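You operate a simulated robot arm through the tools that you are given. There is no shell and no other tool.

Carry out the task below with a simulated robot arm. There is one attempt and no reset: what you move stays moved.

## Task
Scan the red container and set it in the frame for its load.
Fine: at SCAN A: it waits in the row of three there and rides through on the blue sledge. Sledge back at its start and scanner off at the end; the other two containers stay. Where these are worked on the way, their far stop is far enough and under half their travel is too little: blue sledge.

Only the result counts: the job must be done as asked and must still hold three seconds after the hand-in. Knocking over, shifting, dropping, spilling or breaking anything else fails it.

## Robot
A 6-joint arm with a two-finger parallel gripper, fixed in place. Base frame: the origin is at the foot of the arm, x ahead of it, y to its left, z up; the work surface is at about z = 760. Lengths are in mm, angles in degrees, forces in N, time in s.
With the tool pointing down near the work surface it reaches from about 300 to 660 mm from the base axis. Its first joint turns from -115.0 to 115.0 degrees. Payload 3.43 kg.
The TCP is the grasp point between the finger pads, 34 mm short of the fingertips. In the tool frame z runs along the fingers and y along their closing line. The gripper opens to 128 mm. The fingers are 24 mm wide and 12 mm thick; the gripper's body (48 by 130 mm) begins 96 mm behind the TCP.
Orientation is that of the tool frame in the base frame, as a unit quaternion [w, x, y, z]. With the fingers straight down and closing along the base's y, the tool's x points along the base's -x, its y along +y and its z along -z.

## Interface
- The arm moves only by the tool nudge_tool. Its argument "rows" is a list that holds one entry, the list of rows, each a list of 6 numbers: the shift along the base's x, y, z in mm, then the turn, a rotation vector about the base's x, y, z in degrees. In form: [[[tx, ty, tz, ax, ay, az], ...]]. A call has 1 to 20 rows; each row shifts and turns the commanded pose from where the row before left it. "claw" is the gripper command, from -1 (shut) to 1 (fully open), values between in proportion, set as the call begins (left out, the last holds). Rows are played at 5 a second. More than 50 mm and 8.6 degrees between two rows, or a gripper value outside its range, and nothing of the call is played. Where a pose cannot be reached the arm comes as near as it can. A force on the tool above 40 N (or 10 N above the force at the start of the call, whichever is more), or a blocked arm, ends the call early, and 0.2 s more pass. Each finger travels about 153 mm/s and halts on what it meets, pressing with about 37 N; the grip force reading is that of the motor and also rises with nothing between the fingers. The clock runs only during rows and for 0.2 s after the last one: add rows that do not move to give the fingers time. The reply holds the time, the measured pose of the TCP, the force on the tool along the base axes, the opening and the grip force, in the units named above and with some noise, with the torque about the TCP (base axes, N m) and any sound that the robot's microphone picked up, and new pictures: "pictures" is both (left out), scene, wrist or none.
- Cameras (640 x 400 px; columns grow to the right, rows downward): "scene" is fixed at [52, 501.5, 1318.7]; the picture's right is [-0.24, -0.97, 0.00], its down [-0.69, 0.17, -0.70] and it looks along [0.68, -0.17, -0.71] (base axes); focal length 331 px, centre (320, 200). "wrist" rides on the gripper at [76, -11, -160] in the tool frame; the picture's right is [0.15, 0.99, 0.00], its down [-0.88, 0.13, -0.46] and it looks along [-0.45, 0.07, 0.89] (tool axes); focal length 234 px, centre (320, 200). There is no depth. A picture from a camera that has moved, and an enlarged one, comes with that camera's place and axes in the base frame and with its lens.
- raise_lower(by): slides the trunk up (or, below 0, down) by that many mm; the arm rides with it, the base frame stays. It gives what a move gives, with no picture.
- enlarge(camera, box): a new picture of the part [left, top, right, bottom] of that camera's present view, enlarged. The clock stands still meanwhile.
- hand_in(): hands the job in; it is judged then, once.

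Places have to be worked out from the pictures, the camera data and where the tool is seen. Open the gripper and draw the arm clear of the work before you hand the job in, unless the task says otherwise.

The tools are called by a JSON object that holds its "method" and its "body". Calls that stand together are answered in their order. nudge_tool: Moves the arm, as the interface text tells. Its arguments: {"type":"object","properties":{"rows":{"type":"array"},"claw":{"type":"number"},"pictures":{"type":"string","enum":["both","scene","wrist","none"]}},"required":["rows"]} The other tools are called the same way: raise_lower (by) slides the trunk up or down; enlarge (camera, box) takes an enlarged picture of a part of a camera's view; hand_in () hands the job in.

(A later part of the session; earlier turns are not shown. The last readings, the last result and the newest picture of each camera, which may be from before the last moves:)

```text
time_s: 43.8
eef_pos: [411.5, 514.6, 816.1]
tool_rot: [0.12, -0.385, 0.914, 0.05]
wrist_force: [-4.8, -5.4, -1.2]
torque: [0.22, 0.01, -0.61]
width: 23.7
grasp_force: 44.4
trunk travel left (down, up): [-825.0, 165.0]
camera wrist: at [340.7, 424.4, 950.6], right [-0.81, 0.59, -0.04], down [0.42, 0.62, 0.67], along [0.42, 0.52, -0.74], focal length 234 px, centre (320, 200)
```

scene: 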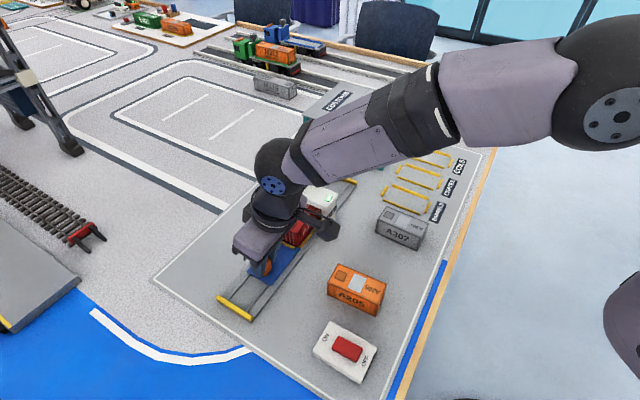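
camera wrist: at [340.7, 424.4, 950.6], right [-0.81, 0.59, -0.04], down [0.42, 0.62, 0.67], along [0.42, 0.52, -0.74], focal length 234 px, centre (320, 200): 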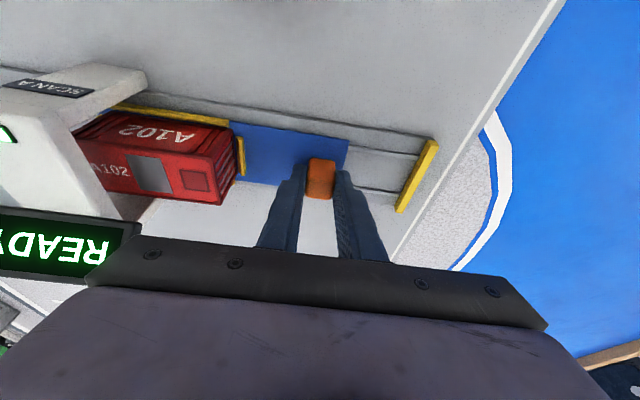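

The sledge slides with the knob, and the small inward side force says the track heads nearer −45°. I correct for that and push about 60 mm more.

{"method": "nudge_tool", "body": {"rows": [[[2.0, -2.5, 0, 0, 0, 0], [4.2, -4.3, 0, 0, 0, 0], [4.2, -4.3, 0, 0, 0, 0], [4.2, -4.3, 0, 0, 0, 0], [4.2, -4.3, 0, 0, 0, 0], [4.2, -4.3, 0, 0, 0, 0], [4.2, -4.3, 0, 0, 0, 0], [4.2, -4.3, 0, 0, 0, 0], [4.2, -4.3, 0, 0, 0, 0], [4.2, -4.3, 0, 0, 0, 0], [2.0, -2.2, 0, 0, 0, 0], [0, 0, 0, 0, 0, 0]]], "claw": -1}}

```text
time_s: 46.4
eef_pos: [454.7, 472.2, 816.2]
tool_rot: [0.12, -0.385, 0.914, 0.05]
wrist_force: [0.0, 1.0, -4.0]
torque: [-0.1, 0.24, -0.58]
width: 23.8
grasp_force: 45.3
trunk travel left (down, up): [-825.0, 165.0]
camera wrist: at [383.1, 381.6, 950.5], right [-0.81, 0.59, -0.04], down [0.42, 0.61, 0.67], along [0.42, 0.52, -0.74], focal length 234 px, centre (320, 200)
```

scene: 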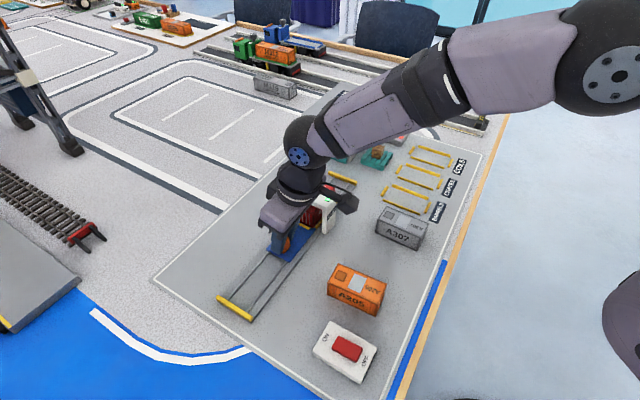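
wrist: 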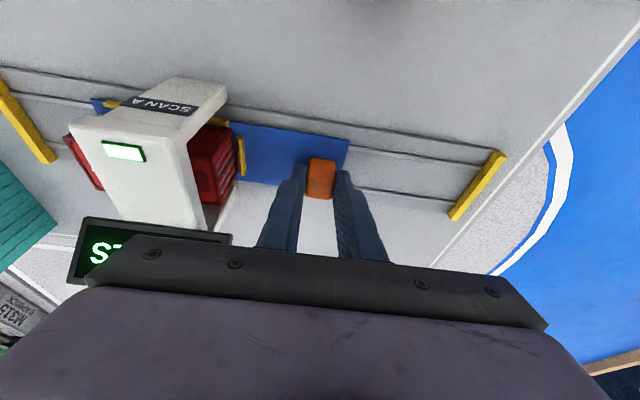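

The side force is gone and the display has changed. I enlarge it to read.

{"method": "enlarge", "body": {"camera": "wrist", "box": [60, 200, 240, 300]}}

{"method": "enlarge", "body": {"camera": "wrist", "box": [60, 70, 380, 250]}}

{"method": "enlarge", "body": {"camera": "scene", "box": [240, 150, 380, 270]}}

```text
3.56 times, centred on (150, 250) of wrist
camera zoom: at [383.1, 381.6, 950.5], right [-0.81, 0.59, -0.04], down [0.42, 0.61, 0.67], along [0.42, 0.52, -0.74], focal length 833 px, centre (924, 22)
```

zoom: 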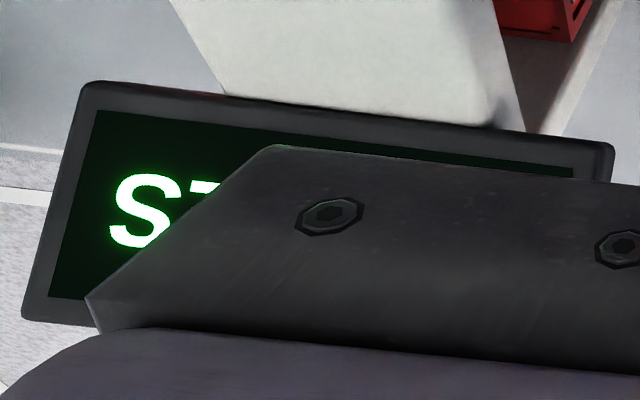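

```text
2.00 times, centred on (220, 160) of wrist
camera zoom: at [383.1, 381.6, 950.5], right [-0.81, 0.59, -0.04], down [0.42, 0.61, 0.67], along [0.42, 0.52, -0.74], focal length 468 px, centre (520, 280)
```

zoom: 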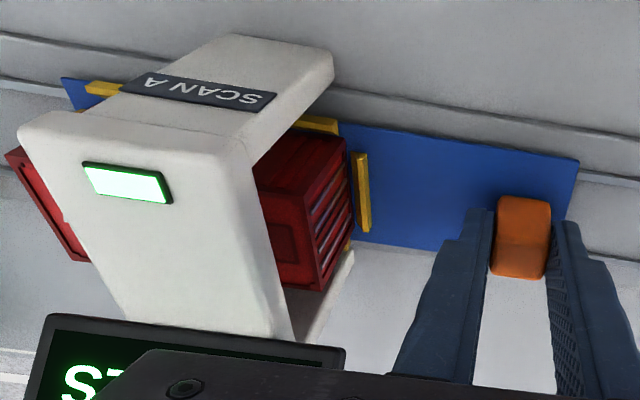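

```text
3.33 times, centred on (310, 210) of scene
camera zoom: at [52.0, 501.5, 1318.7], right [-0.24, -0.97, 0.0], down [-0.69, 0.17, -0.7], along [0.68, -0.17, -0.71], focal length 1103 px, centre (353, 167)
```

zoom: 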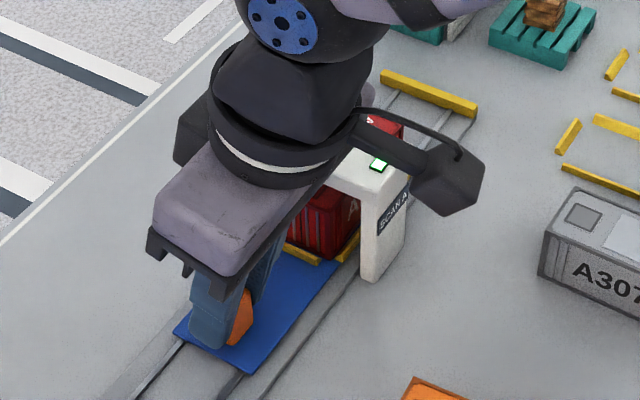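

The scan has registered, and the word on the display ends in S. I push another ~46 mm toward the far stop, keeping the front finger short of the portal.

{"method": "nudge_tool", "body": {"rows": [[[2.1, -2.1, 0, 0, 0, 0], [4.2, -4.25, 0, 0, 0, 0], [4.2, -4.25, 0, 0, 0, 0], [4.2, -4.25, 0, 0, 0, 0], [4.2, -4.25, 0, 0, 0, 0], [4.2, -4.25, 0, 0, 0, 0], [4.2, -4.25, 0, 0, 0, 0], [4.2, -4.25, 0, 0, 0, 0], [1.0, -1.0, 0, 0, 0, 0], [0, 0, 0, 0, 0, 0]]], "claw": -1}}

{"method": "enlarge", "body": {"camera": "wrist", "box": [60, 60, 380, 250]}}

{"method": "enlarge", "body": {"camera": "scene", "box": [240, 130, 400, 270]}}

```text
time_s: 48.6
eef_pos: [485.7, 439.9, 815.7]
tool_rot: [0.12, -0.385, 0.914, 0.051]
wrist_force: [2.3, 1.5, -0.1]
torque: [0.1, 0.05, -0.59]
width: 23.6
grasp_force: 45.1
trunk travel left (down, up): [-825.0, 165.0]
camera wrist: at [415.5, 349.2, 950.4], right [-0.81, 0.59, -0.04], down [0.42, 0.61, 0.67], along [0.42, 0.52, -0.74], focal length 234 px, centre (320, 200)
```

scene: 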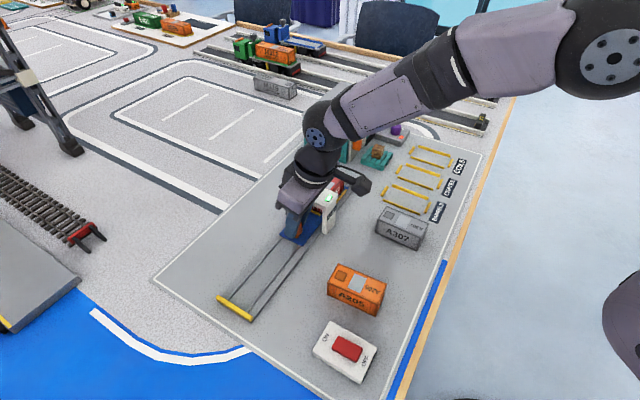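
wrist: 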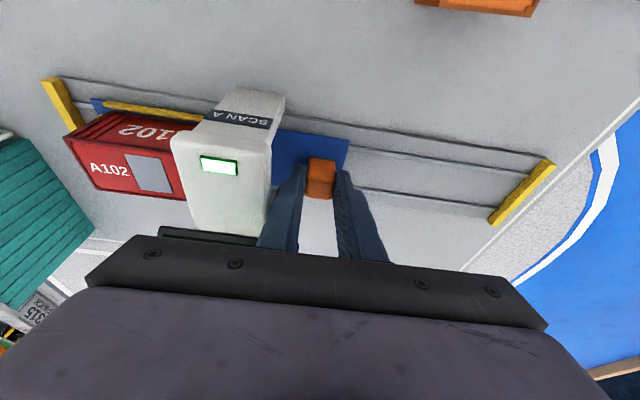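

```text
2.00 times, centred on (220, 155) of wrist
camera zoom: at [415.5, 349.2, 950.4], right [-0.81, 0.59, -0.04], down [0.42, 0.61, 0.67], along [0.42, 0.52, -0.74], focal length 468 px, centre (520, 290)
```

zoom: 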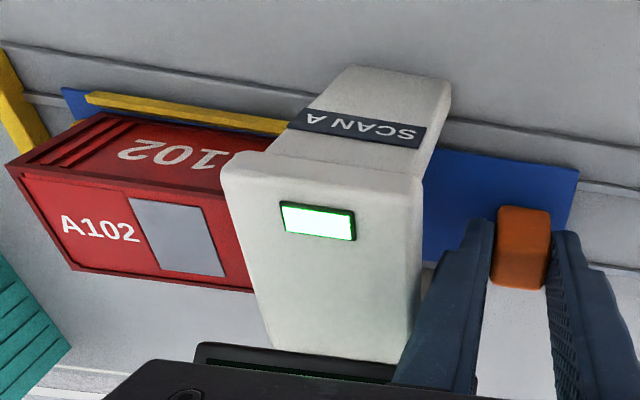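

```text
2.86 times, centred on (320, 200) of scene
camera zoom: at [52.0, 501.5, 1318.7], right [-0.24, -0.97, 0.0], down [-0.69, 0.17, -0.7], along [0.68, -0.17, -0.71], focal length 946 px, centre (320, 200)
```

zoom: 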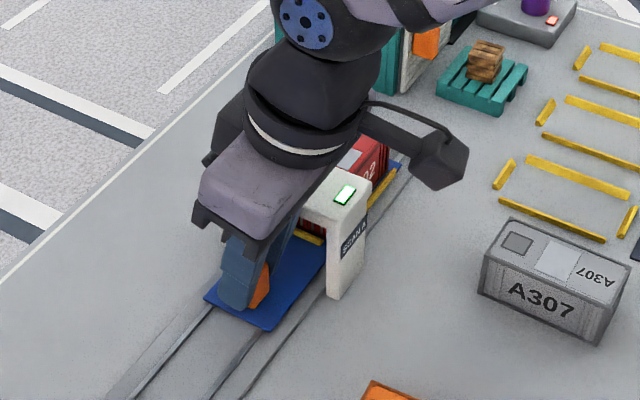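

The container has gone nearly all the way through: the travel is about 166 of 188 mm and the front finger is near the portal, so I stop here. I pull the sledge back along the same line.

{"method": "nudge_tool", "body": {"rows": [[[-2.1, 2.12, 0, 0, 0, 0], [-4.2, 4.23, 0, 0, 0, 0], [-4.2, 4.23, 0, 0, 0, 0], [-4.2, 4.23, 0, 0, 0, 0], [-4.2, 4.23, 0, 0, 0, 0], [-4.2, 4.23, 0, 0, 0, 0], [-4.2, 4.23, 0, 0, 0, 0], [-4.2, 4.23, 0, 0, 0, 0], [-4.2, 4.23, 0, 0, 0, 0], [-4.2, 4.23, 0, 0, 0, 0], [-4.2, 4.23, 0, 0, 0, 0], [-4.2, 4.23, 0, 0, 0, 0], [-4.2, 4.23, 0, 0, 0, 0], [-4.2, 4.23, 0, 0, 0, 0], [-2.1, 2.12, 0, 0, 0, 0], [0, 0, 0, 0, 0, 0]]], "claw": -1}}

{"method": "enlarge", "body": {"camera": "wrist", "box": [0, 60, 320, 260]}}

```text
time_s: 52.0
eef_pos: [427.1, 498.7, 814.7]
tool_rot: [0.121, -0.385, 0.913, 0.051]
wrist_force: [1.3, 1.0, 1.1]
torque: [0.44, -0.34, -0.65]
width: 23.6
grasp_force: 45.3
trunk travel left (down, up): [-825.0, 165.0]
camera wrist: at [356.3, 408.4, 950.5], right [-0.81, 0.59, -0.04], down [0.42, 0.61, 0.67], along [0.42, 0.52, -0.74], focal length 234 px, centre (320, 200)
```

scene: 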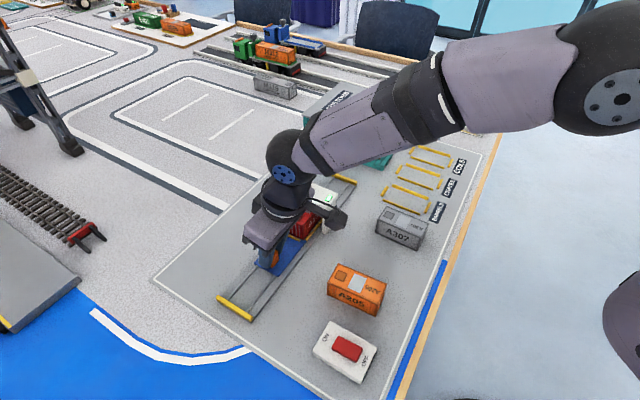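
wrist: 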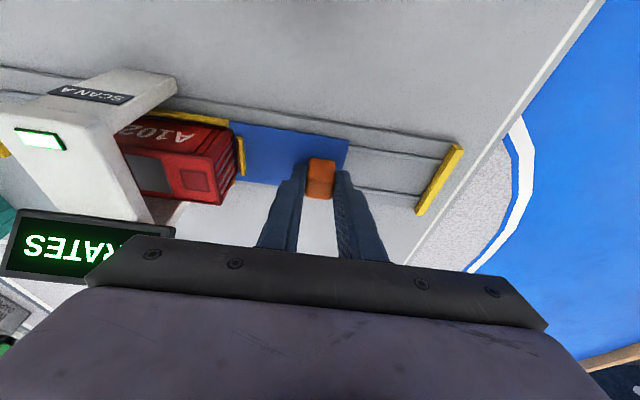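

```text
2.00 times, centred on (160, 160) of wrist
camera zoom: at [356.3, 408.4, 950.5], right [-0.81, 0.59, -0.04], down [0.42, 0.61, 0.67], along [0.42, 0.52, -0.74], focal length 468 px, centre (640, 280)
```

zoom: 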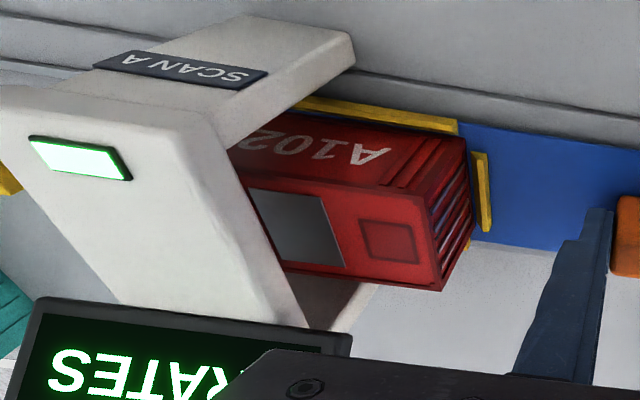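

The display reads CRATES. I keep pulling the sledge back, stopping just short of its start to check.

{"method": "nudge_tool", "body": {"rows": [[[-2.1, 2.12, 0, 0, 0, 0], [-4.2, 4.23, 0, 0, 0, 0], [-4.2, 4.23, 0, 0, 0, 0], [-4.2, 4.23, 0, 0, 0, 0], [-4.2, 4.23, 0, 0, 0, 0], [-4.2, 4.23, 0, 0, 0, 0], [-4.2, 4.23, 0, 0, 0, 0], [-4.2, 4.23, 0, 0, 0, 0], [-4.2, 4.23, 0, 0, 0, 0], [-4.2, 4.23, 0, 0, 0, 0], [-4.2, 4.23, 0, 0, 0, 0], [-4.2, 4.23, 0, 0, 0, 0], [-4.2, 4.23, 0, 0, 0, 0], [-4.2, 4.23, 0, 0, 0, 0], [0, 0, 0, 0, 0, 0]]], "claw": -1}}

{"method": "enlarge", "body": {"camera": "wrist", "box": [220, 90, 420, 240]}}

```text
time_s: 55.2
eef_pos: [370.7, 553.9, 816.0]
tool_rot: [0.119, -0.385, 0.914, 0.052]
wrist_force: [4.1, 3.6, -0.2]
torque: [0.25, -0.1, -0.61]
width: 23.2
grasp_force: 45.3
trunk travel left (down, up): [-825.0, 165.0]
camera wrist: at [299.8, 464.9, 950.5], right [-0.81, 0.59, -0.04], down [0.42, 0.61, 0.67], along [0.42, 0.52, -0.74], focal length 234 px, centre (320, 200)
```

scene: 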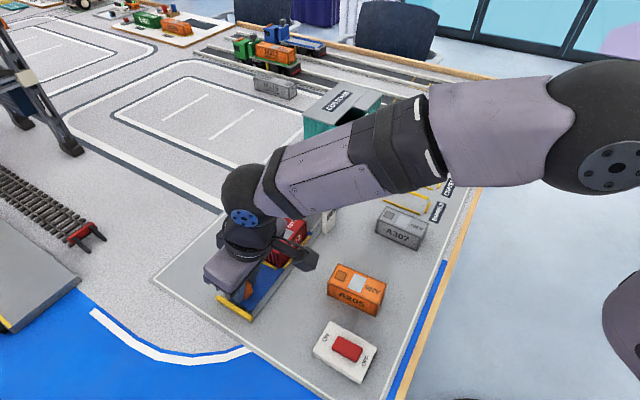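
wrist: 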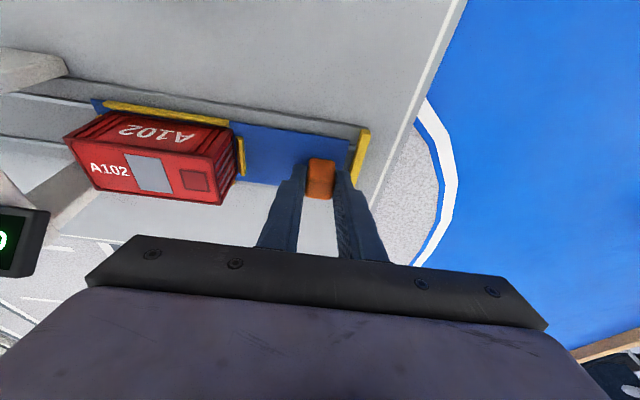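

```text
2.67 times, centred on (320, 165) of wrist
camera zoom: at [299.8, 464.9, 950.5], right [-0.81, 0.59, -0.04], down [0.42, 0.61, 0.67], along [0.42, 0.52, -0.74], focal length 624 px, centre (320, 293)
```

zoom: 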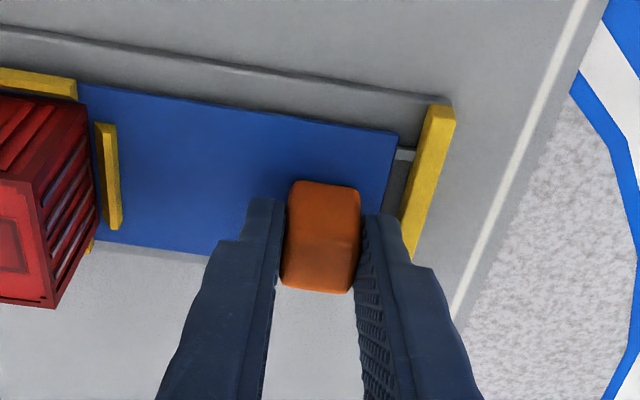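

There's still a gap of about 6 mm to the near stop. I pull back in 1 mm steps and watch for the stop in the force reading.

{"method": "nudge_tool", "body": {"rows": [[[-0.2, 1.2, 0, 0, 0, 0], [-0.7, 0.7, 0, 0, 0, 0], [-0.7, 0.7, 0, 0, 0, 0], [-0.7, 0.7, 0, 0, 0, 0], [0, 0, 0, 0, 0, 0]]], "claw": -1, "pictures": "wrist"}}

{"method": "enlarge", "body": {"camera": "wrist", "box": [300, 100, 400, 200]}}

```text
time_s: 56.4
eef_pos: [367.6, 558.0, 816.5]
tool_rot: [0.12, -0.385, 0.914, 0.051]
wrist_force: [0.2, -0.6, 0.8]
torque: [0.23, -0.11, -0.57]
width: 23.6
grasp_force: 45.2
trunk travel left (down, up): [-825.0, 165.0]
camera wrist: at [297.3, 467.7, 950.6], right [-0.81, 0.59, -0.04], down [0.42, 0.62, 0.67], along [0.42, 0.52, -0.74], focal length 234 px, centre (320, 200)
```

wrist: 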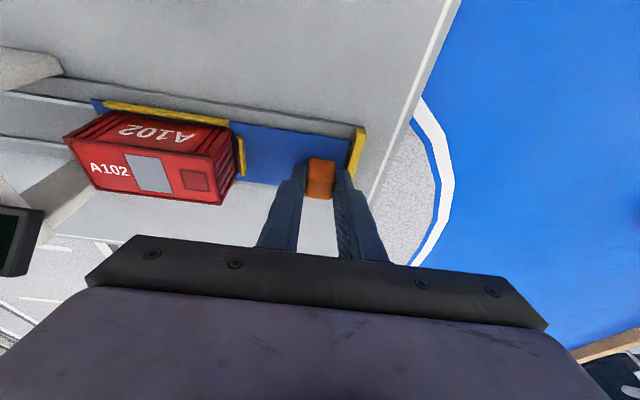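

```text
4.00 times, centred on (350, 150) of wrist
camera zoom: at [297.3, 467.7, 950.6], right [-0.81, 0.59, -0.04], down [0.42, 0.62, 0.67], along [0.42, 0.52, -0.74], focal length 937 px, centre (200, 400)
```

zoom: 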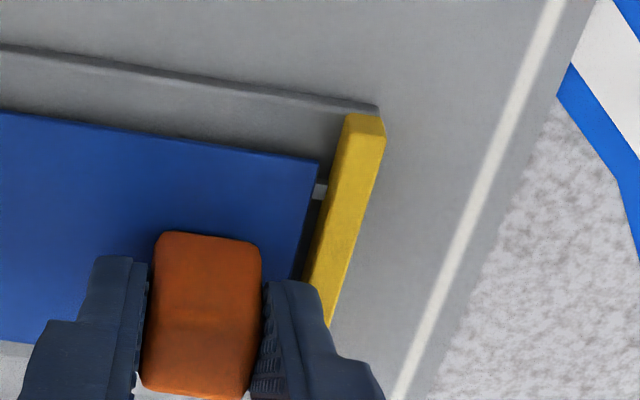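

About 2–3 mm of gap is left. I continue in 1 mm steps until the stop is felt.

{"method": "nudge_tool", "body": {"rows": [[[-0.7, 0.7, 0, 0, 0, 0], [-0.7, 0.7, 0, 0, 0, 0], [-0.7, 0.7, 0, 0, 0, 0], [0, 0, 0, 0, 0, 0]]], "claw": -1, "pictures": "wrist"}}

{"method": "enlarge", "body": {"camera": "wrist", "box": [300, 100, 400, 200]}}

```text
time_s: 57.4
eef_pos: [366.7, 559.7, 815.9]
tool_rot: [0.12, -0.385, 0.914, 0.05]
wrist_force: [4.6, -5.9, 2.5]
torque: [-0.25, 0.03, -0.64]
width: 23.7
grasp_force: 45.0
trunk travel left (down, up): [-825.0, 165.0]
camera wrist: at [296.1, 468.9, 950.7], right [-0.81, 0.59, -0.04], down [0.42, 0.62, 0.67], along [0.42, 0.52, -0.74], focal length 234 px, centre (320, 200)
```

wrist: 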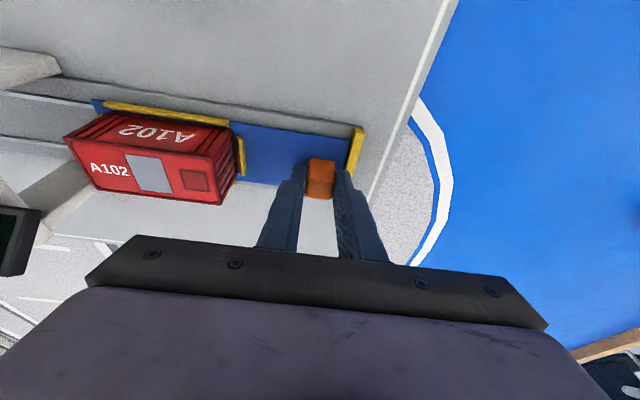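

```text
4.00 times, centred on (350, 150) of wrist
camera zoom: at [296.1, 468.9, 950.7], right [-0.81, 0.59, -0.04], down [0.42, 0.62, 0.67], along [0.42, 0.52, -0.74], focal length 937 px, centre (200, 400)
```

zoom: 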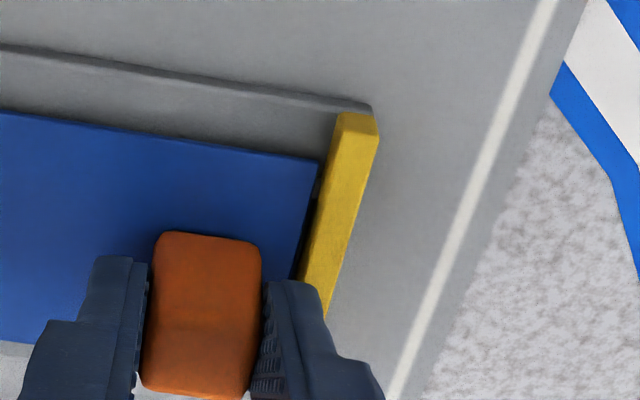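

A force of about 7 N back along the track shows the sledge is meeting its near stop. I push one more millimetre to confirm it's seated.

{"method": "nudge_tool", "body": {"rows": [[[-0.7, 0.7, 0, 0, 0, 0], [-0.4, 0.4, 0, 0, 0, 0], [0, 0, 0, 0, 0, 0]]], "claw": -1, "pictures": "none"}}

```text
time_s: 58.2
eef_pos: [366.8, 558.5, 816.3]
tool_rot: [0.12, -0.383, 0.914, 0.05]
wrist_force: [10.5, -14.7, 1.2]
torque: [-0.44, -0.22, -0.75]
width: 23.6
grasp_force: 45.1
trunk travel left (down, up): [-825.0, 165.0]
```

The reaction has risen to 18 N, so the sledge is against its stop. I relax slightly and open the fingers.

{"method": "nudge_tool", "body": {"rows": [[[0.7, -0.7, 0, 0, 0, 0], [0, 0, 0, 0, 0, 0]]], "claw": -1, "pictures": "none"}}

{"method": "nudge_tool", "body": {"rows": [[[0, 0, 0, 0, 0, 0], [0, 0, 0, 0, 0, 0], [0, 0, 0, 0, 0, 0]]], "claw": -0.4}}

{"method": "enlarge", "body": {"camera": "wrist", "box": [220, 90, 420, 240]}}

```text
time_s: 58.8
eef_pos: [365.8, 559.6, 815.7]
tool_rot: [0.119, -0.384, 0.914, 0.051]
wrist_force: [8.6, -12.6, 1.1]
torque: [-0.8, -0.24, -0.87]
width: 23.3
grasp_force: 45.6
trunk travel left (down, up): [-825.0, 165.0]
```

```text
time_s: 59.6
eef_pos: [365.1, 560.1, 815.9]
tool_rot: [0.12, -0.384, 0.914, 0.051]
wrist_force: [-0.4, -0.1, 0.3]
torque: [-0.01, 0.03, -0.01]
width: 38.4
grasp_force: 0.1
trunk travel left (down, up): [-825.0, 165.0]
camera wrist: at [295.0, 470.4, 950.5], right [-0.81, 0.59, -0.04], down [0.42, 0.61, 0.67], along [0.42, 0.52, -0.74], focal length 234 px, centre (320, 200)
```

scene: 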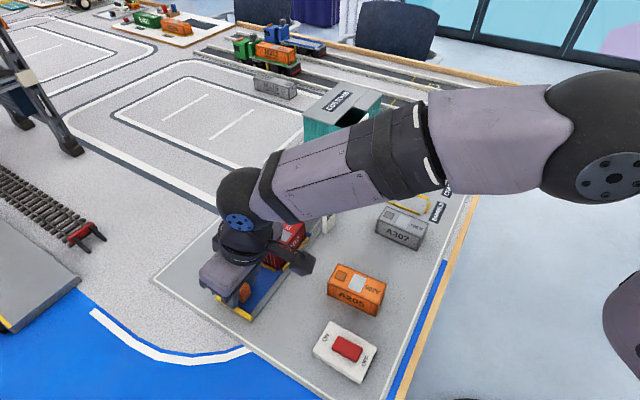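
wrist: 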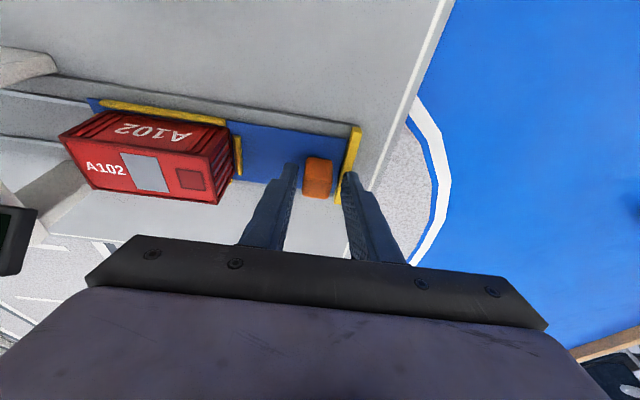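

```text
2.67 times, centred on (320, 165) of wrist
camera zoom: at [295.0, 470.4, 950.5], right [-0.81, 0.59, -0.04], down [0.42, 0.61, 0.67], along [0.42, 0.52, -0.74], focal length 624 px, centre (320, 293)
```

zoom: 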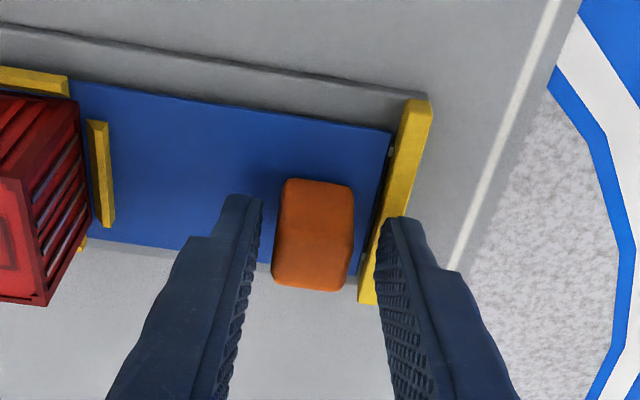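

The knob is free and the sledge sits against its stop. I retreat along the tool axis and open the gripper to 112 mm for the container's ends.

{"method": "nudge_tool", "body": {"rows": [[[-2, -2, 10, 0, 0, 0], [-3.8, -3.9, 20, 0, 0, 0], [-3.8, -3.9, 20, 0, 0, 0], [-3.8, -3.9, 20, 0, 0, 0], [-3.8, -3.9, 20, 0, 0, 0], [0, 0, 0, 0, 0, 0]]], "claw": -0.4, "pictures": "none"}}

{"method": "nudge_tool", "body": {"rows": [[[16, -18, 0, 0, 0, 0], [16, -18, 0, 0, 0, 0], [16, -18, 0, 0, 0, 0], [16, -18, 0, 0, 0, 0], [16, -18, 0, 0, 0, 0], [0, 0, 0, 0, 0, 0], [0, 0, 0, 0, 0, 0]]], "claw": 0.78}}

{"method": "enlarge", "body": {"camera": "wrist", "box": [240, 80, 440, 200]}}

{"method": "enlarge", "body": {"camera": "scene", "box": [205, 185, 345, 325]}}

```text
time_s: 61.0
eef_pos: [348.5, 542.1, 907.0]
tool_rot: [0.12, -0.385, 0.913, 0.051]
wrist_force: [0.6, 0.5, 0.2]
torque: [0.0, 0.01, 0.02]
width: 38.3
grasp_force: 0.1
trunk travel left (down, up): [-825.0, 165.0]
```

```text
time_s: 62.6
eef_pos: [429.4, 453.5, 904.6]
tool_rot: [0.12, -0.385, 0.914, 0.05]
wrist_force: [-0.7, -0.6, -0.1]
torque: [0.0, -0.03, 0.03]
width: 113.9
grasp_force: 0.1
trunk travel left (down, up): [-825.0, 165.0]
camera wrist: at [357.5, 362.4, 1040.3], right [-0.81, 0.59, -0.04], down [0.42, 0.61, 0.67], along [0.42, 0.52, -0.74], focal length 234 px, centre (320, 200)
```

scene: 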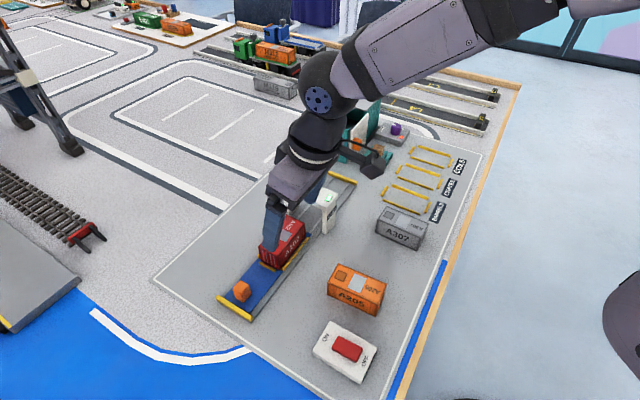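
wrist: 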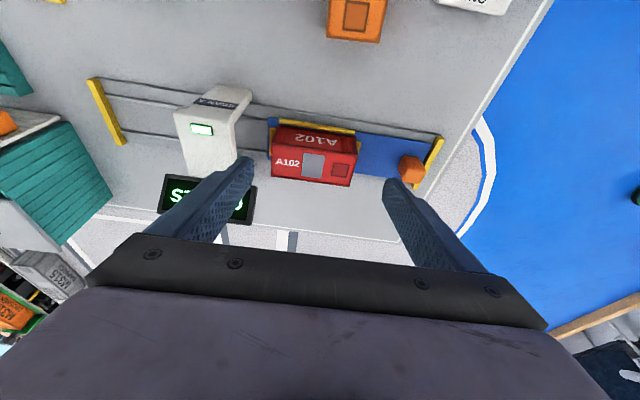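

```text
3.20 times, centred on (340, 140) of wrist
camera zoom: at [357.5, 362.4, 1040.3], right [-0.81, 0.59, -0.04], down [0.42, 0.61, 0.67], along [0.42, 0.52, -0.74], focal length 749 px, centre (256, 392)
```

zoom: 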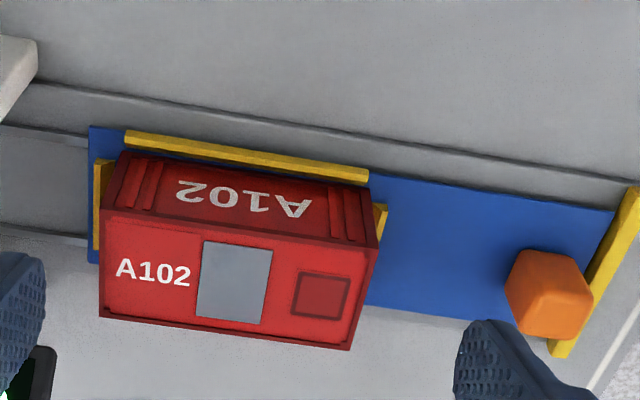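

```text
2.86 times, centred on (275, 255) of scene
camera zoom: at [52.0, 501.5, 1318.7], right [-0.24, -0.97, 0.0], down [-0.69, 0.17, -0.7], along [0.68, -0.17, -0.71], focal length 946 px, centre (449, 43)
```

zoom: 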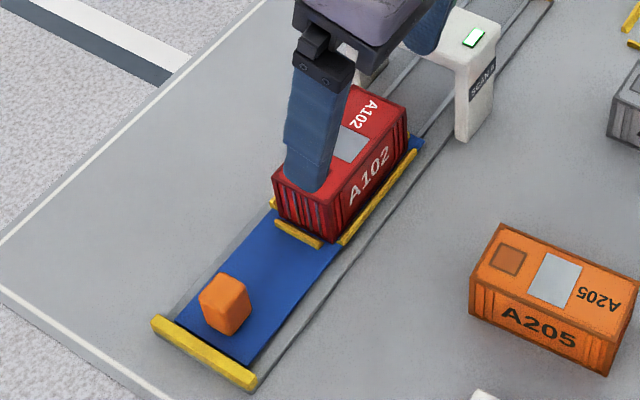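

The sledge is back at its start and A102 is centred at about (459.3, 474.2). I line up on the leaned approach axis and descend along it to z ≈ 816.5, with the fingers open around its ends.

{"method": "nudge_tool", "body": {"rows": [[[10, 0.4, 2, 0, 0, 0], [0, 0, 0, 0, 0, 0], [3.82, 3.9, -20, 0, 0, 0], [3.82, 3.9, -20, 0, 0, 0], [3.82, 3.9, -20, 0, 0, 0], [3.82, 3.9, -20, 0, 0, 0], [0, 0, 0, 0, 0, 0], [0, 0, 0, 0, 0, 0]]], "claw": 0.78}}

{"method": "enlarge", "body": {"camera": "wrist", "box": [220, 90, 420, 240]}}

{"method": "enlarge", "body": {"camera": "scene", "box": [235, 185, 345, 285]}}

```text
time_s: 64.4
eef_pos: [454.2, 468.9, 827.7]
tool_rot: [0.121, -0.385, 0.914, 0.05]
wrist_force: [0.2, 0.3, -0.2]
torque: [-0.02, 0.04, 0.0]
width: 113.8
grasp_force: 0.1
trunk travel left (down, up): [-825.0, 165.0]
camera wrist: at [383.5, 379.1, 962.3], right [-0.81, 0.59, -0.04], down [0.42, 0.61, 0.67], along [0.42, 0.52, -0.74], focal length 234 px, centre (320, 200)
```

scene: 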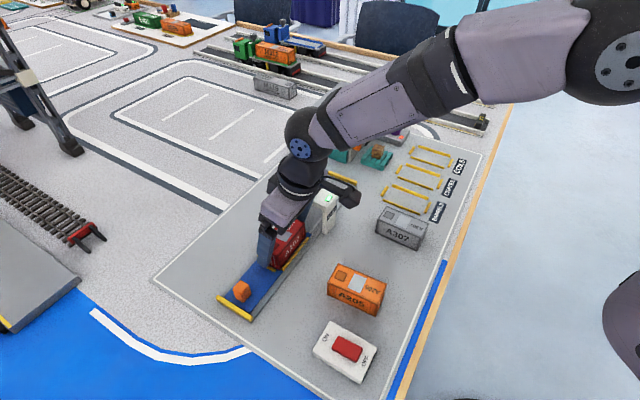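
wrist: 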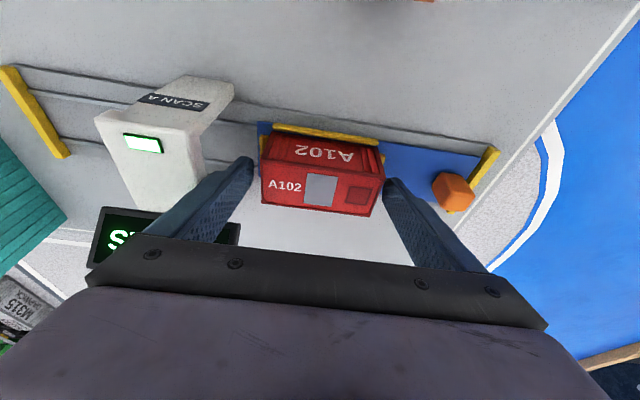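

```text
2.67 times, centred on (320, 165) of wrist
camera zoom: at [383.5, 379.1, 962.3], right [-0.81, 0.59, -0.04], down [0.42, 0.61, 0.67], along [0.42, 0.52, -0.74], focal length 624 px, centre (320, 293)
```

zoom: 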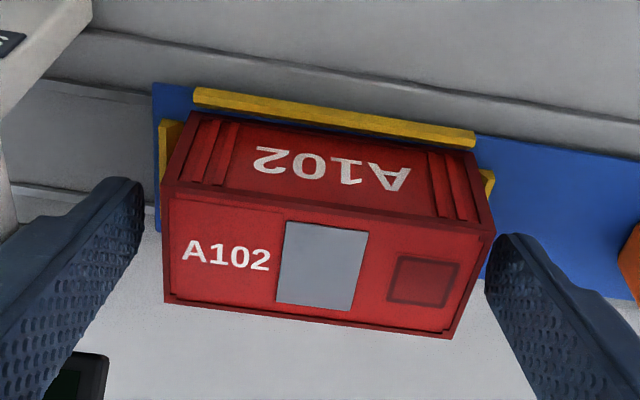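

```text
4.00 times, centred on (290, 235) of scene
camera zoom: at [52.0, 501.5, 1318.7], right [-0.24, -0.97, 0.0], down [-0.69, 0.17, -0.7], along [0.68, -0.17, -0.71], focal length 1324 px, centre (440, 60)
```

zoom: 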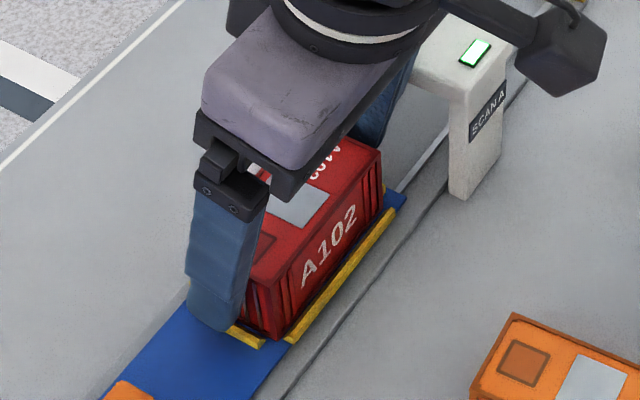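

The fingers have about 10 mm clearance at both ends. I go down the last 11 mm along the axis and check the force.

{"method": "nudge_tool", "body": {"rows": [[[1.1, 1.1, -6, 0, 0, 0], [1.0, 1.0, -5, 0, 0, 0], [0, 0, 0, 0, 0, 0], [0, 0, 0, 0, 0, 0]]], "claw": 0.78, "pictures": "none"}}

{"method": "nudge_tool", "body": {"rows": [[[0, 0, 0, 0, 0, 0], [0, 0, 0, 0, 0, 0], [0, 0, 0, 0, 0, 0], [0, 0, 0, 0, 0, 0]]], "claw": -1}}

{"method": "enlarge", "body": {"camera": "wrist", "box": [220, 90, 420, 240]}}

```text
time_s: 65.4
eef_pos: [455.6, 471.2, 816.4]
tool_rot: [0.12, -0.385, 0.913, 0.051]
wrist_force: [0.5, -0.1, -0.1]
torque: [-0.02, 0.04, 0.02]
width: 114.2
grasp_force: 0.1
trunk travel left (down, up): [-825.0, 165.0]
```

```text
time_s: 66.4
eef_pos: [457.0, 470.6, 817.6]
tool_rot: [0.12, -0.385, 0.914, 0.05]
wrist_force: [-0.9, 0.5, -0.3]
torque: [0.03, -0.03, -0.01]
width: 94.1
grasp_force: 36.1
trunk travel left (down, up): [-825.0, 165.0]
camera wrist: at [385.0, 381.2, 951.7], right [-0.81, 0.59, -0.04], down [0.42, 0.62, 0.67], along [0.42, 0.52, -0.74], focal length 234 px, centre (320, 200)
```

scene: 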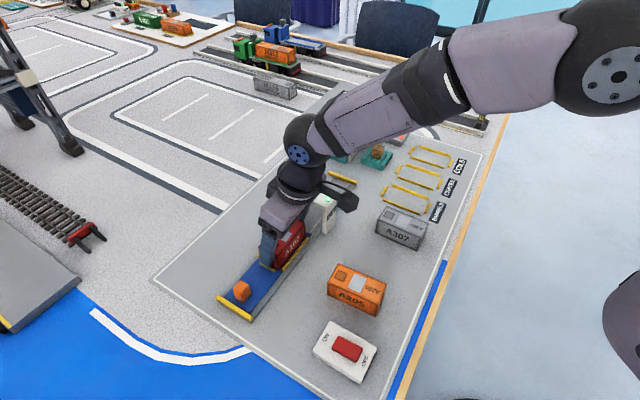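
wrist: 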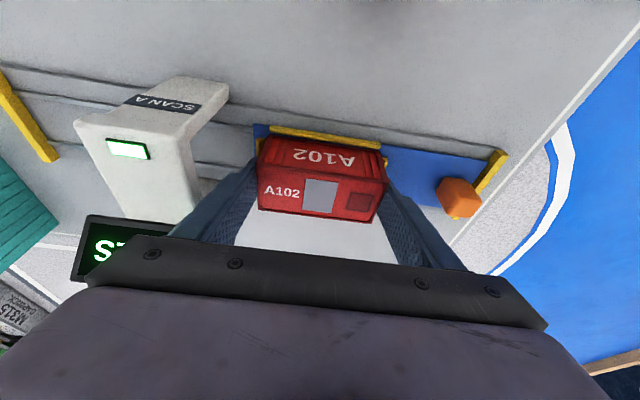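

```text
2.67 times, centred on (320, 165) of wrist
camera zoom: at [385.0, 381.2, 951.7], right [-0.81, 0.59, -0.04], down [0.42, 0.62, 0.67], along [0.42, 0.52, -0.74], focal length 624 px, centre (320, 293)
```

zoom: 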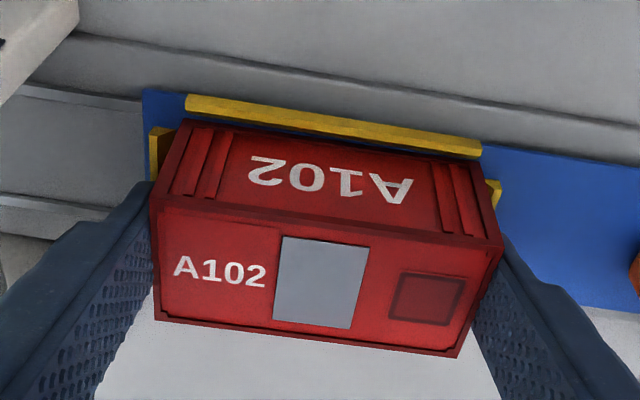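

A102 is gripped again at 94.1 mm. I lift slowly straight up out of the bay for the first 15 mm.

{"method": "nudge_tool", "body": {"rows": [[[0, 0, 1, 0, 0, 0], [0, 0, 2, 0, 0, 0], [0, 0, 3, 0, 0, 0], [0, 0, 4, 0, 0, 0], [0, 0, 5, 0, 0, 0], [0, 0, 0, 0, 0, 0]]], "claw": -1}}

{"method": "enlarge", "body": {"camera": "scene", "box": [205, 185, 345, 325]}}

```text
time_s: 67.8
eef_pos: [456.4, 470.4, 831.4]
tool_rot: [0.12, -0.385, 0.914, 0.051]
wrist_force: [-0.5, -0.8, -1.2]
torque: [-0.02, 0.01, 0.02]
width: 94.0
grasp_force: 37.2
trunk travel left (down, up): [-825.0, 165.0]
camera wrist: at [385.2, 381.2, 966.6], right [-0.81, 0.59, -0.04], down [0.42, 0.62, 0.67], along [0.42, 0.52, -0.74], focal length 234 px, centre (320, 200)
```

scene: 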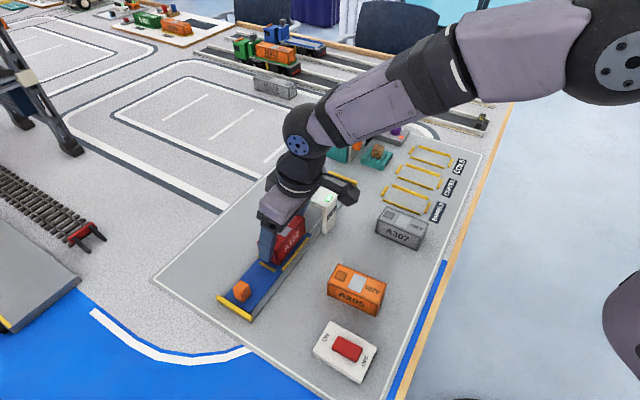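
wrist: 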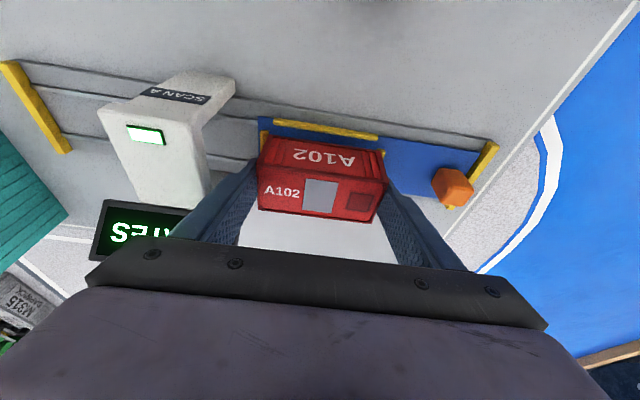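

```text
2.86 times, centred on (275, 255) of scene
camera zoom: at [52.0, 501.5, 1318.7], right [-0.24, -0.97, 0.0], down [-0.69, 0.17, -0.7], along [0.68, -0.17, -0.71], focal length 946 px, centre (449, 43)
```

zoom: 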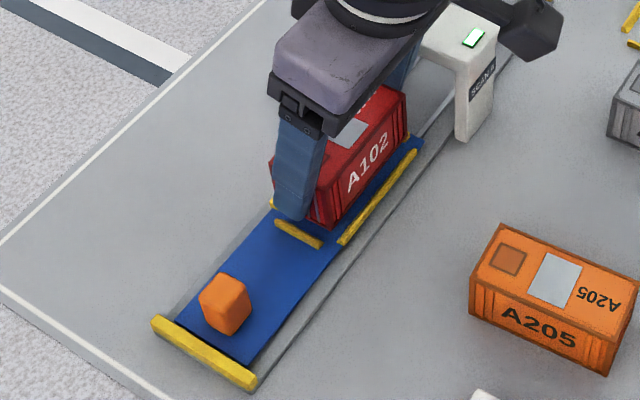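

A102 is out of the bay, and the sledge stayed at its start. I move it inward and up, away from the sign.

{"method": "nudge_tool", "body": {"rows": [[[-3, -3, 8, 0, 0, 0], [-6, -6, 14, 0, 0, 0], [-6, -6, 15, 0, 0, 0], [-6, -6, 15, 0, 0, 0], [-7, -8, 12, 0, 0, 0], [-9, -13, 6, 0, 0, 0], [-10, -14, 0, 0, 0, 0], [-8, -12, 0, 0, 0, 0], [0, 0, 0, 0, 0, 0]]], "claw": -1, "pictures": "scene"}}

{"method": "enlarge", "body": {"camera": "scene", "box": [205, 150, 345, 325]}}

```text
time_s: 69.8
eef_pos: [401.8, 402.5, 902.4]
tool_rot: [0.12, -0.385, 0.914, 0.051]
wrist_force: [-0.5, -0.6, -0.1]
torque: [0.0, -0.01, -0.03]
width: 94.3
grasp_force: 37.2
trunk travel left (down, up): [-825.0, 165.0]
```

scene: 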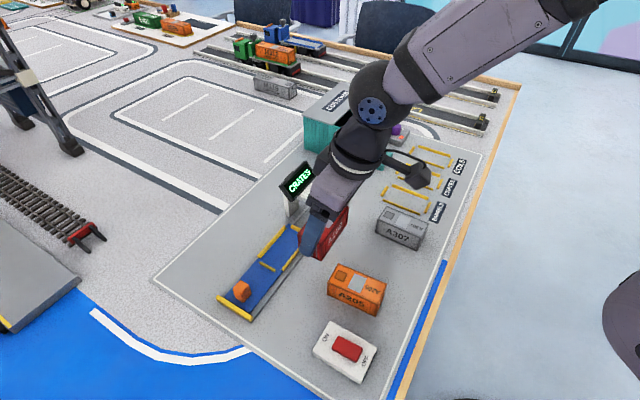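

```text
2.29 times, centred on (275, 238) of scene
camera zoom: at [52.0, 501.5, 1318.7], right [-0.24, -0.97, 0.0], down [-0.69, 0.17, -0.7], along [0.68, -0.17, -0.71], focal length 757 px, centre (423, 114)
```

zoom: 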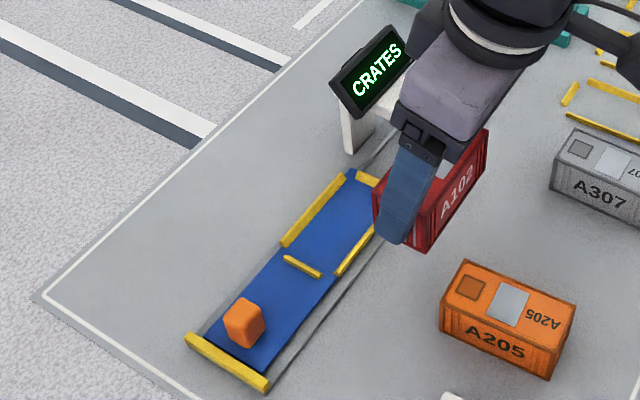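

The display clearly reads CRATES and the sledge is at its start. I now turn the container by about −90.5° while moving over open board toward the frames.

{"method": "nudge_tool", "body": {"rows": [[[2.4, -11.9, 0, 0, 0, -7.54], [2.4, -11.9, 0, 0, 0, -7.54], [2.4, -11.9, 0, 0, 0, -7.54], [2.4, -11.9, 0, 0, 0, -7.54], [2.4, -11.9, 0, 0, 0, -7.54], [2.4, -11.9, 0, 0, 0, -7.54], [2.4, -11.9, 0, 0, 0, -7.54], [2.4, -11.9, 0, 0, 0, -7.54], [2.4, -11.9, 0, 0, 0, -7.54], [2.4, -11.9, 0, 0, 0, -7.54], [2.4, -11.9, 0, 0, 0, -7.54], [2.4, -11.9, 0, 0, 0, -7.54], [0, 0, 0, 0, 0, 0]]], "claw": -1}}

```text
time_s: 72.6
eef_pos: [428.3, 259.2, 902.2]
tool_rot: [0.12, 0.379, 0.916, -0.049]
wrist_force: [-0.5, -0.1, -1.1]
torque: [0.0, 0.01, -0.01]
width: 94.0
grasp_force: 37.4
trunk travel left (down, up): [-825.0, 165.0]
camera wrist: at [341.5, 332.5, 1036.8], right [0.6, 0.8, -0.04], down [0.61, -0.43, 0.67], along [0.52, -0.42, -0.74], focal length 234 px, centre (320, 200)
```

scene: 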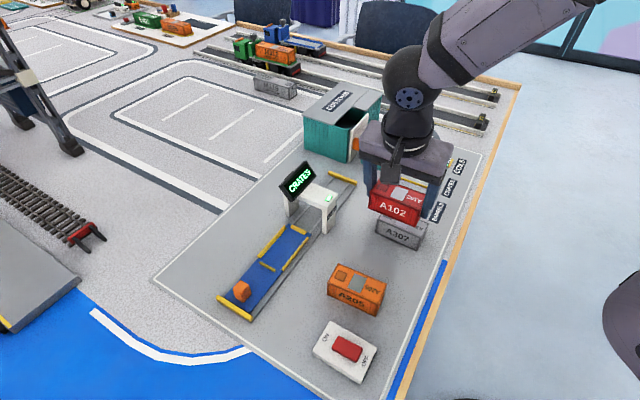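
wrist: 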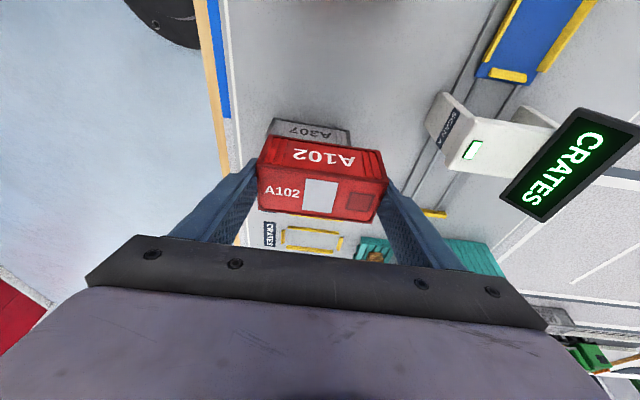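

The container is level, with its axis at 45°. I enlarge the wrist and scene views to measure the CRATES frame.

{"method": "enlarge", "body": {"camera": "wrist", "box": [240, 190, 400, 270]}}

{"method": "enlarge", "body": {"camera": "scene", "box": [350, 120, 490, 260]}}

```text
4.00 times, centred on (320, 230) of wrist
camera zoom: at [341.5, 332.5, 1036.8], right [0.6, 0.8, -0.04], down [0.61, -0.43, 0.67], along [0.52, -0.42, -0.74], focal length 937 px, centre (320, 80)
```

zoom: 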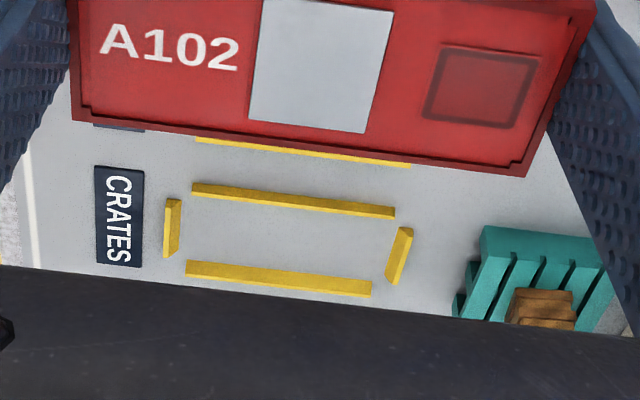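

```text
2.86 times, centred on (420, 190) of scene
camera zoom: at [52.0, 501.5, 1318.7], right [-0.24, -0.97, 0.0], down [-0.69, 0.17, -0.7], along [0.68, -0.17, -0.71], focal length 946 px, centre (34, 229)
```

zoom: 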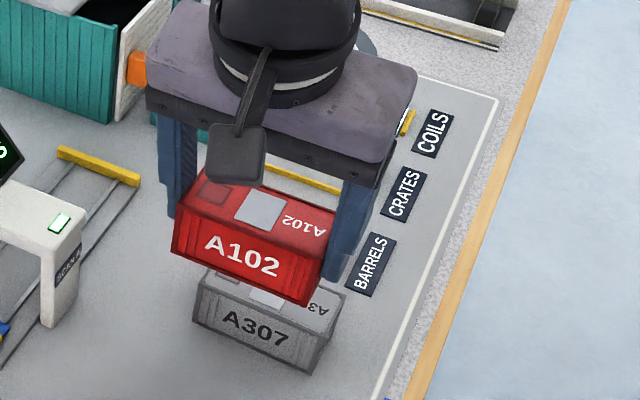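

The CRATES frame measures about 100 × 54 mm inside, centred near (603, 106) with its axis at about 45–46°. I carry the container over it at z 902.

{"method": "nudge_tool", "body": {"rows": [[[8, -7, 0, 0, 0, 0.5], [17.5, -15.2, 0, 0, 0, 0], [17.5, -15.2, 0, 0, 0, 0], [17.5, -15.2, 0, 0, 0, 0], [17.5, -15.2, 0, 0, 0, 0], [17.5, -15.2, 0, 0, 0, 0], [17.5, -15.2, 0, 0, 0, 0], [17.5, -15.2, 0, 0, 0, 0], [17.5, -15.2, 0, 0, 0, 0], [17.5, -15.2, 0, 0, 0, 0], [6, -6, 0, 0, 0, 0], [0, 0, 0, 0, 0, 0]]], "claw": -1}}

{"method": "enlarge", "body": {"camera": "wrist", "box": [220, 60, 420, 240]}}

{"method": "enlarge", "body": {"camera": "scene", "box": [350, 100, 490, 230]}}

```text
time_s: 75.2
eef_pos: [600.5, 109.4, 901.2]
tool_rot: [0.121, 0.374, 0.918, -0.05]
wrist_force: [-0.4, -0.2, -1.3]
torque: [-0.03, 0.0, -0.01]
width: 94.1
grasp_force: 37.5
trunk travel left (down, up): [-825.0, 165.0]
camera wrist: at [511.8, 182.2, 1035.6], right [0.59, 0.81, -0.04], down [0.62, -0.42, 0.67], along [0.52, -0.42, -0.74], focal length 234 px, centre (320, 200)
```

scene: 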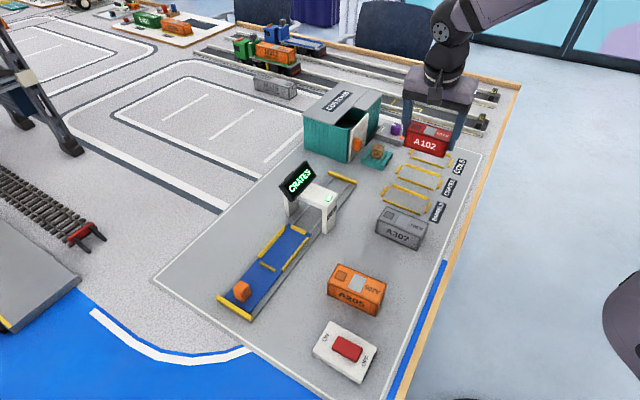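
wrist: 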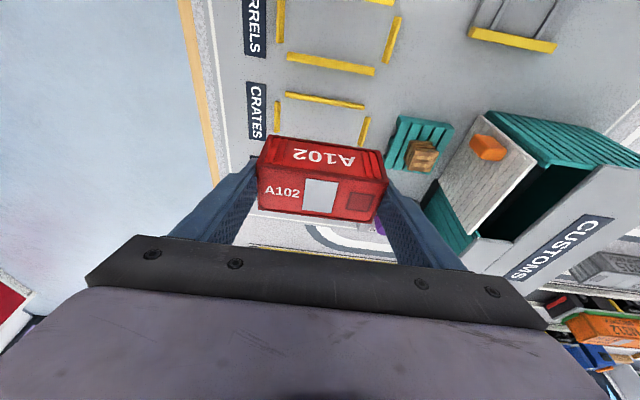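

```text
2.22 times, centred on (320, 150) of wrist
camera zoom: at [511.8, 182.2, 1035.6], right [0.59, 0.81, -0.04], down [0.62, -0.42, 0.67], along [0.52, -0.42, -0.74], focal length 520 px, centre (320, 311)
```

zoom: 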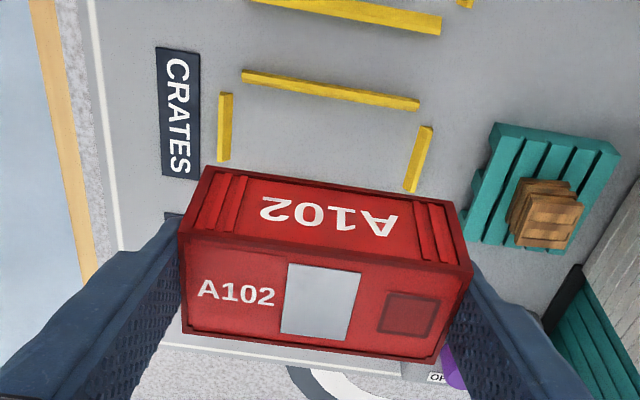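

```text
3.08 times, centred on (420, 165) of scene
camera zoom: at [52.0, 501.5, 1318.7], right [-0.24, -0.97, 0.0], down [-0.69, 0.17, -0.7], along [0.68, -0.17, -0.71], focal length 1018 px, centre (12, 308)
```

zoom: 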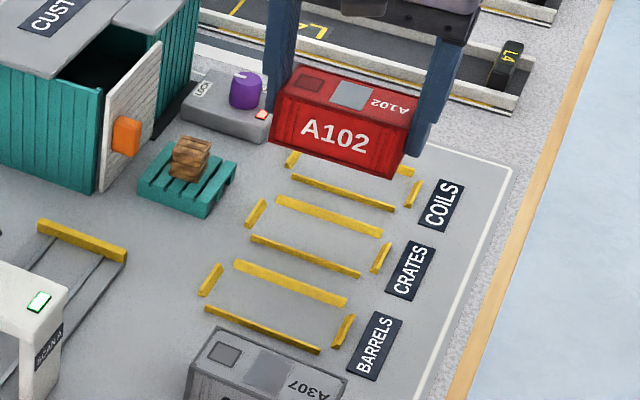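

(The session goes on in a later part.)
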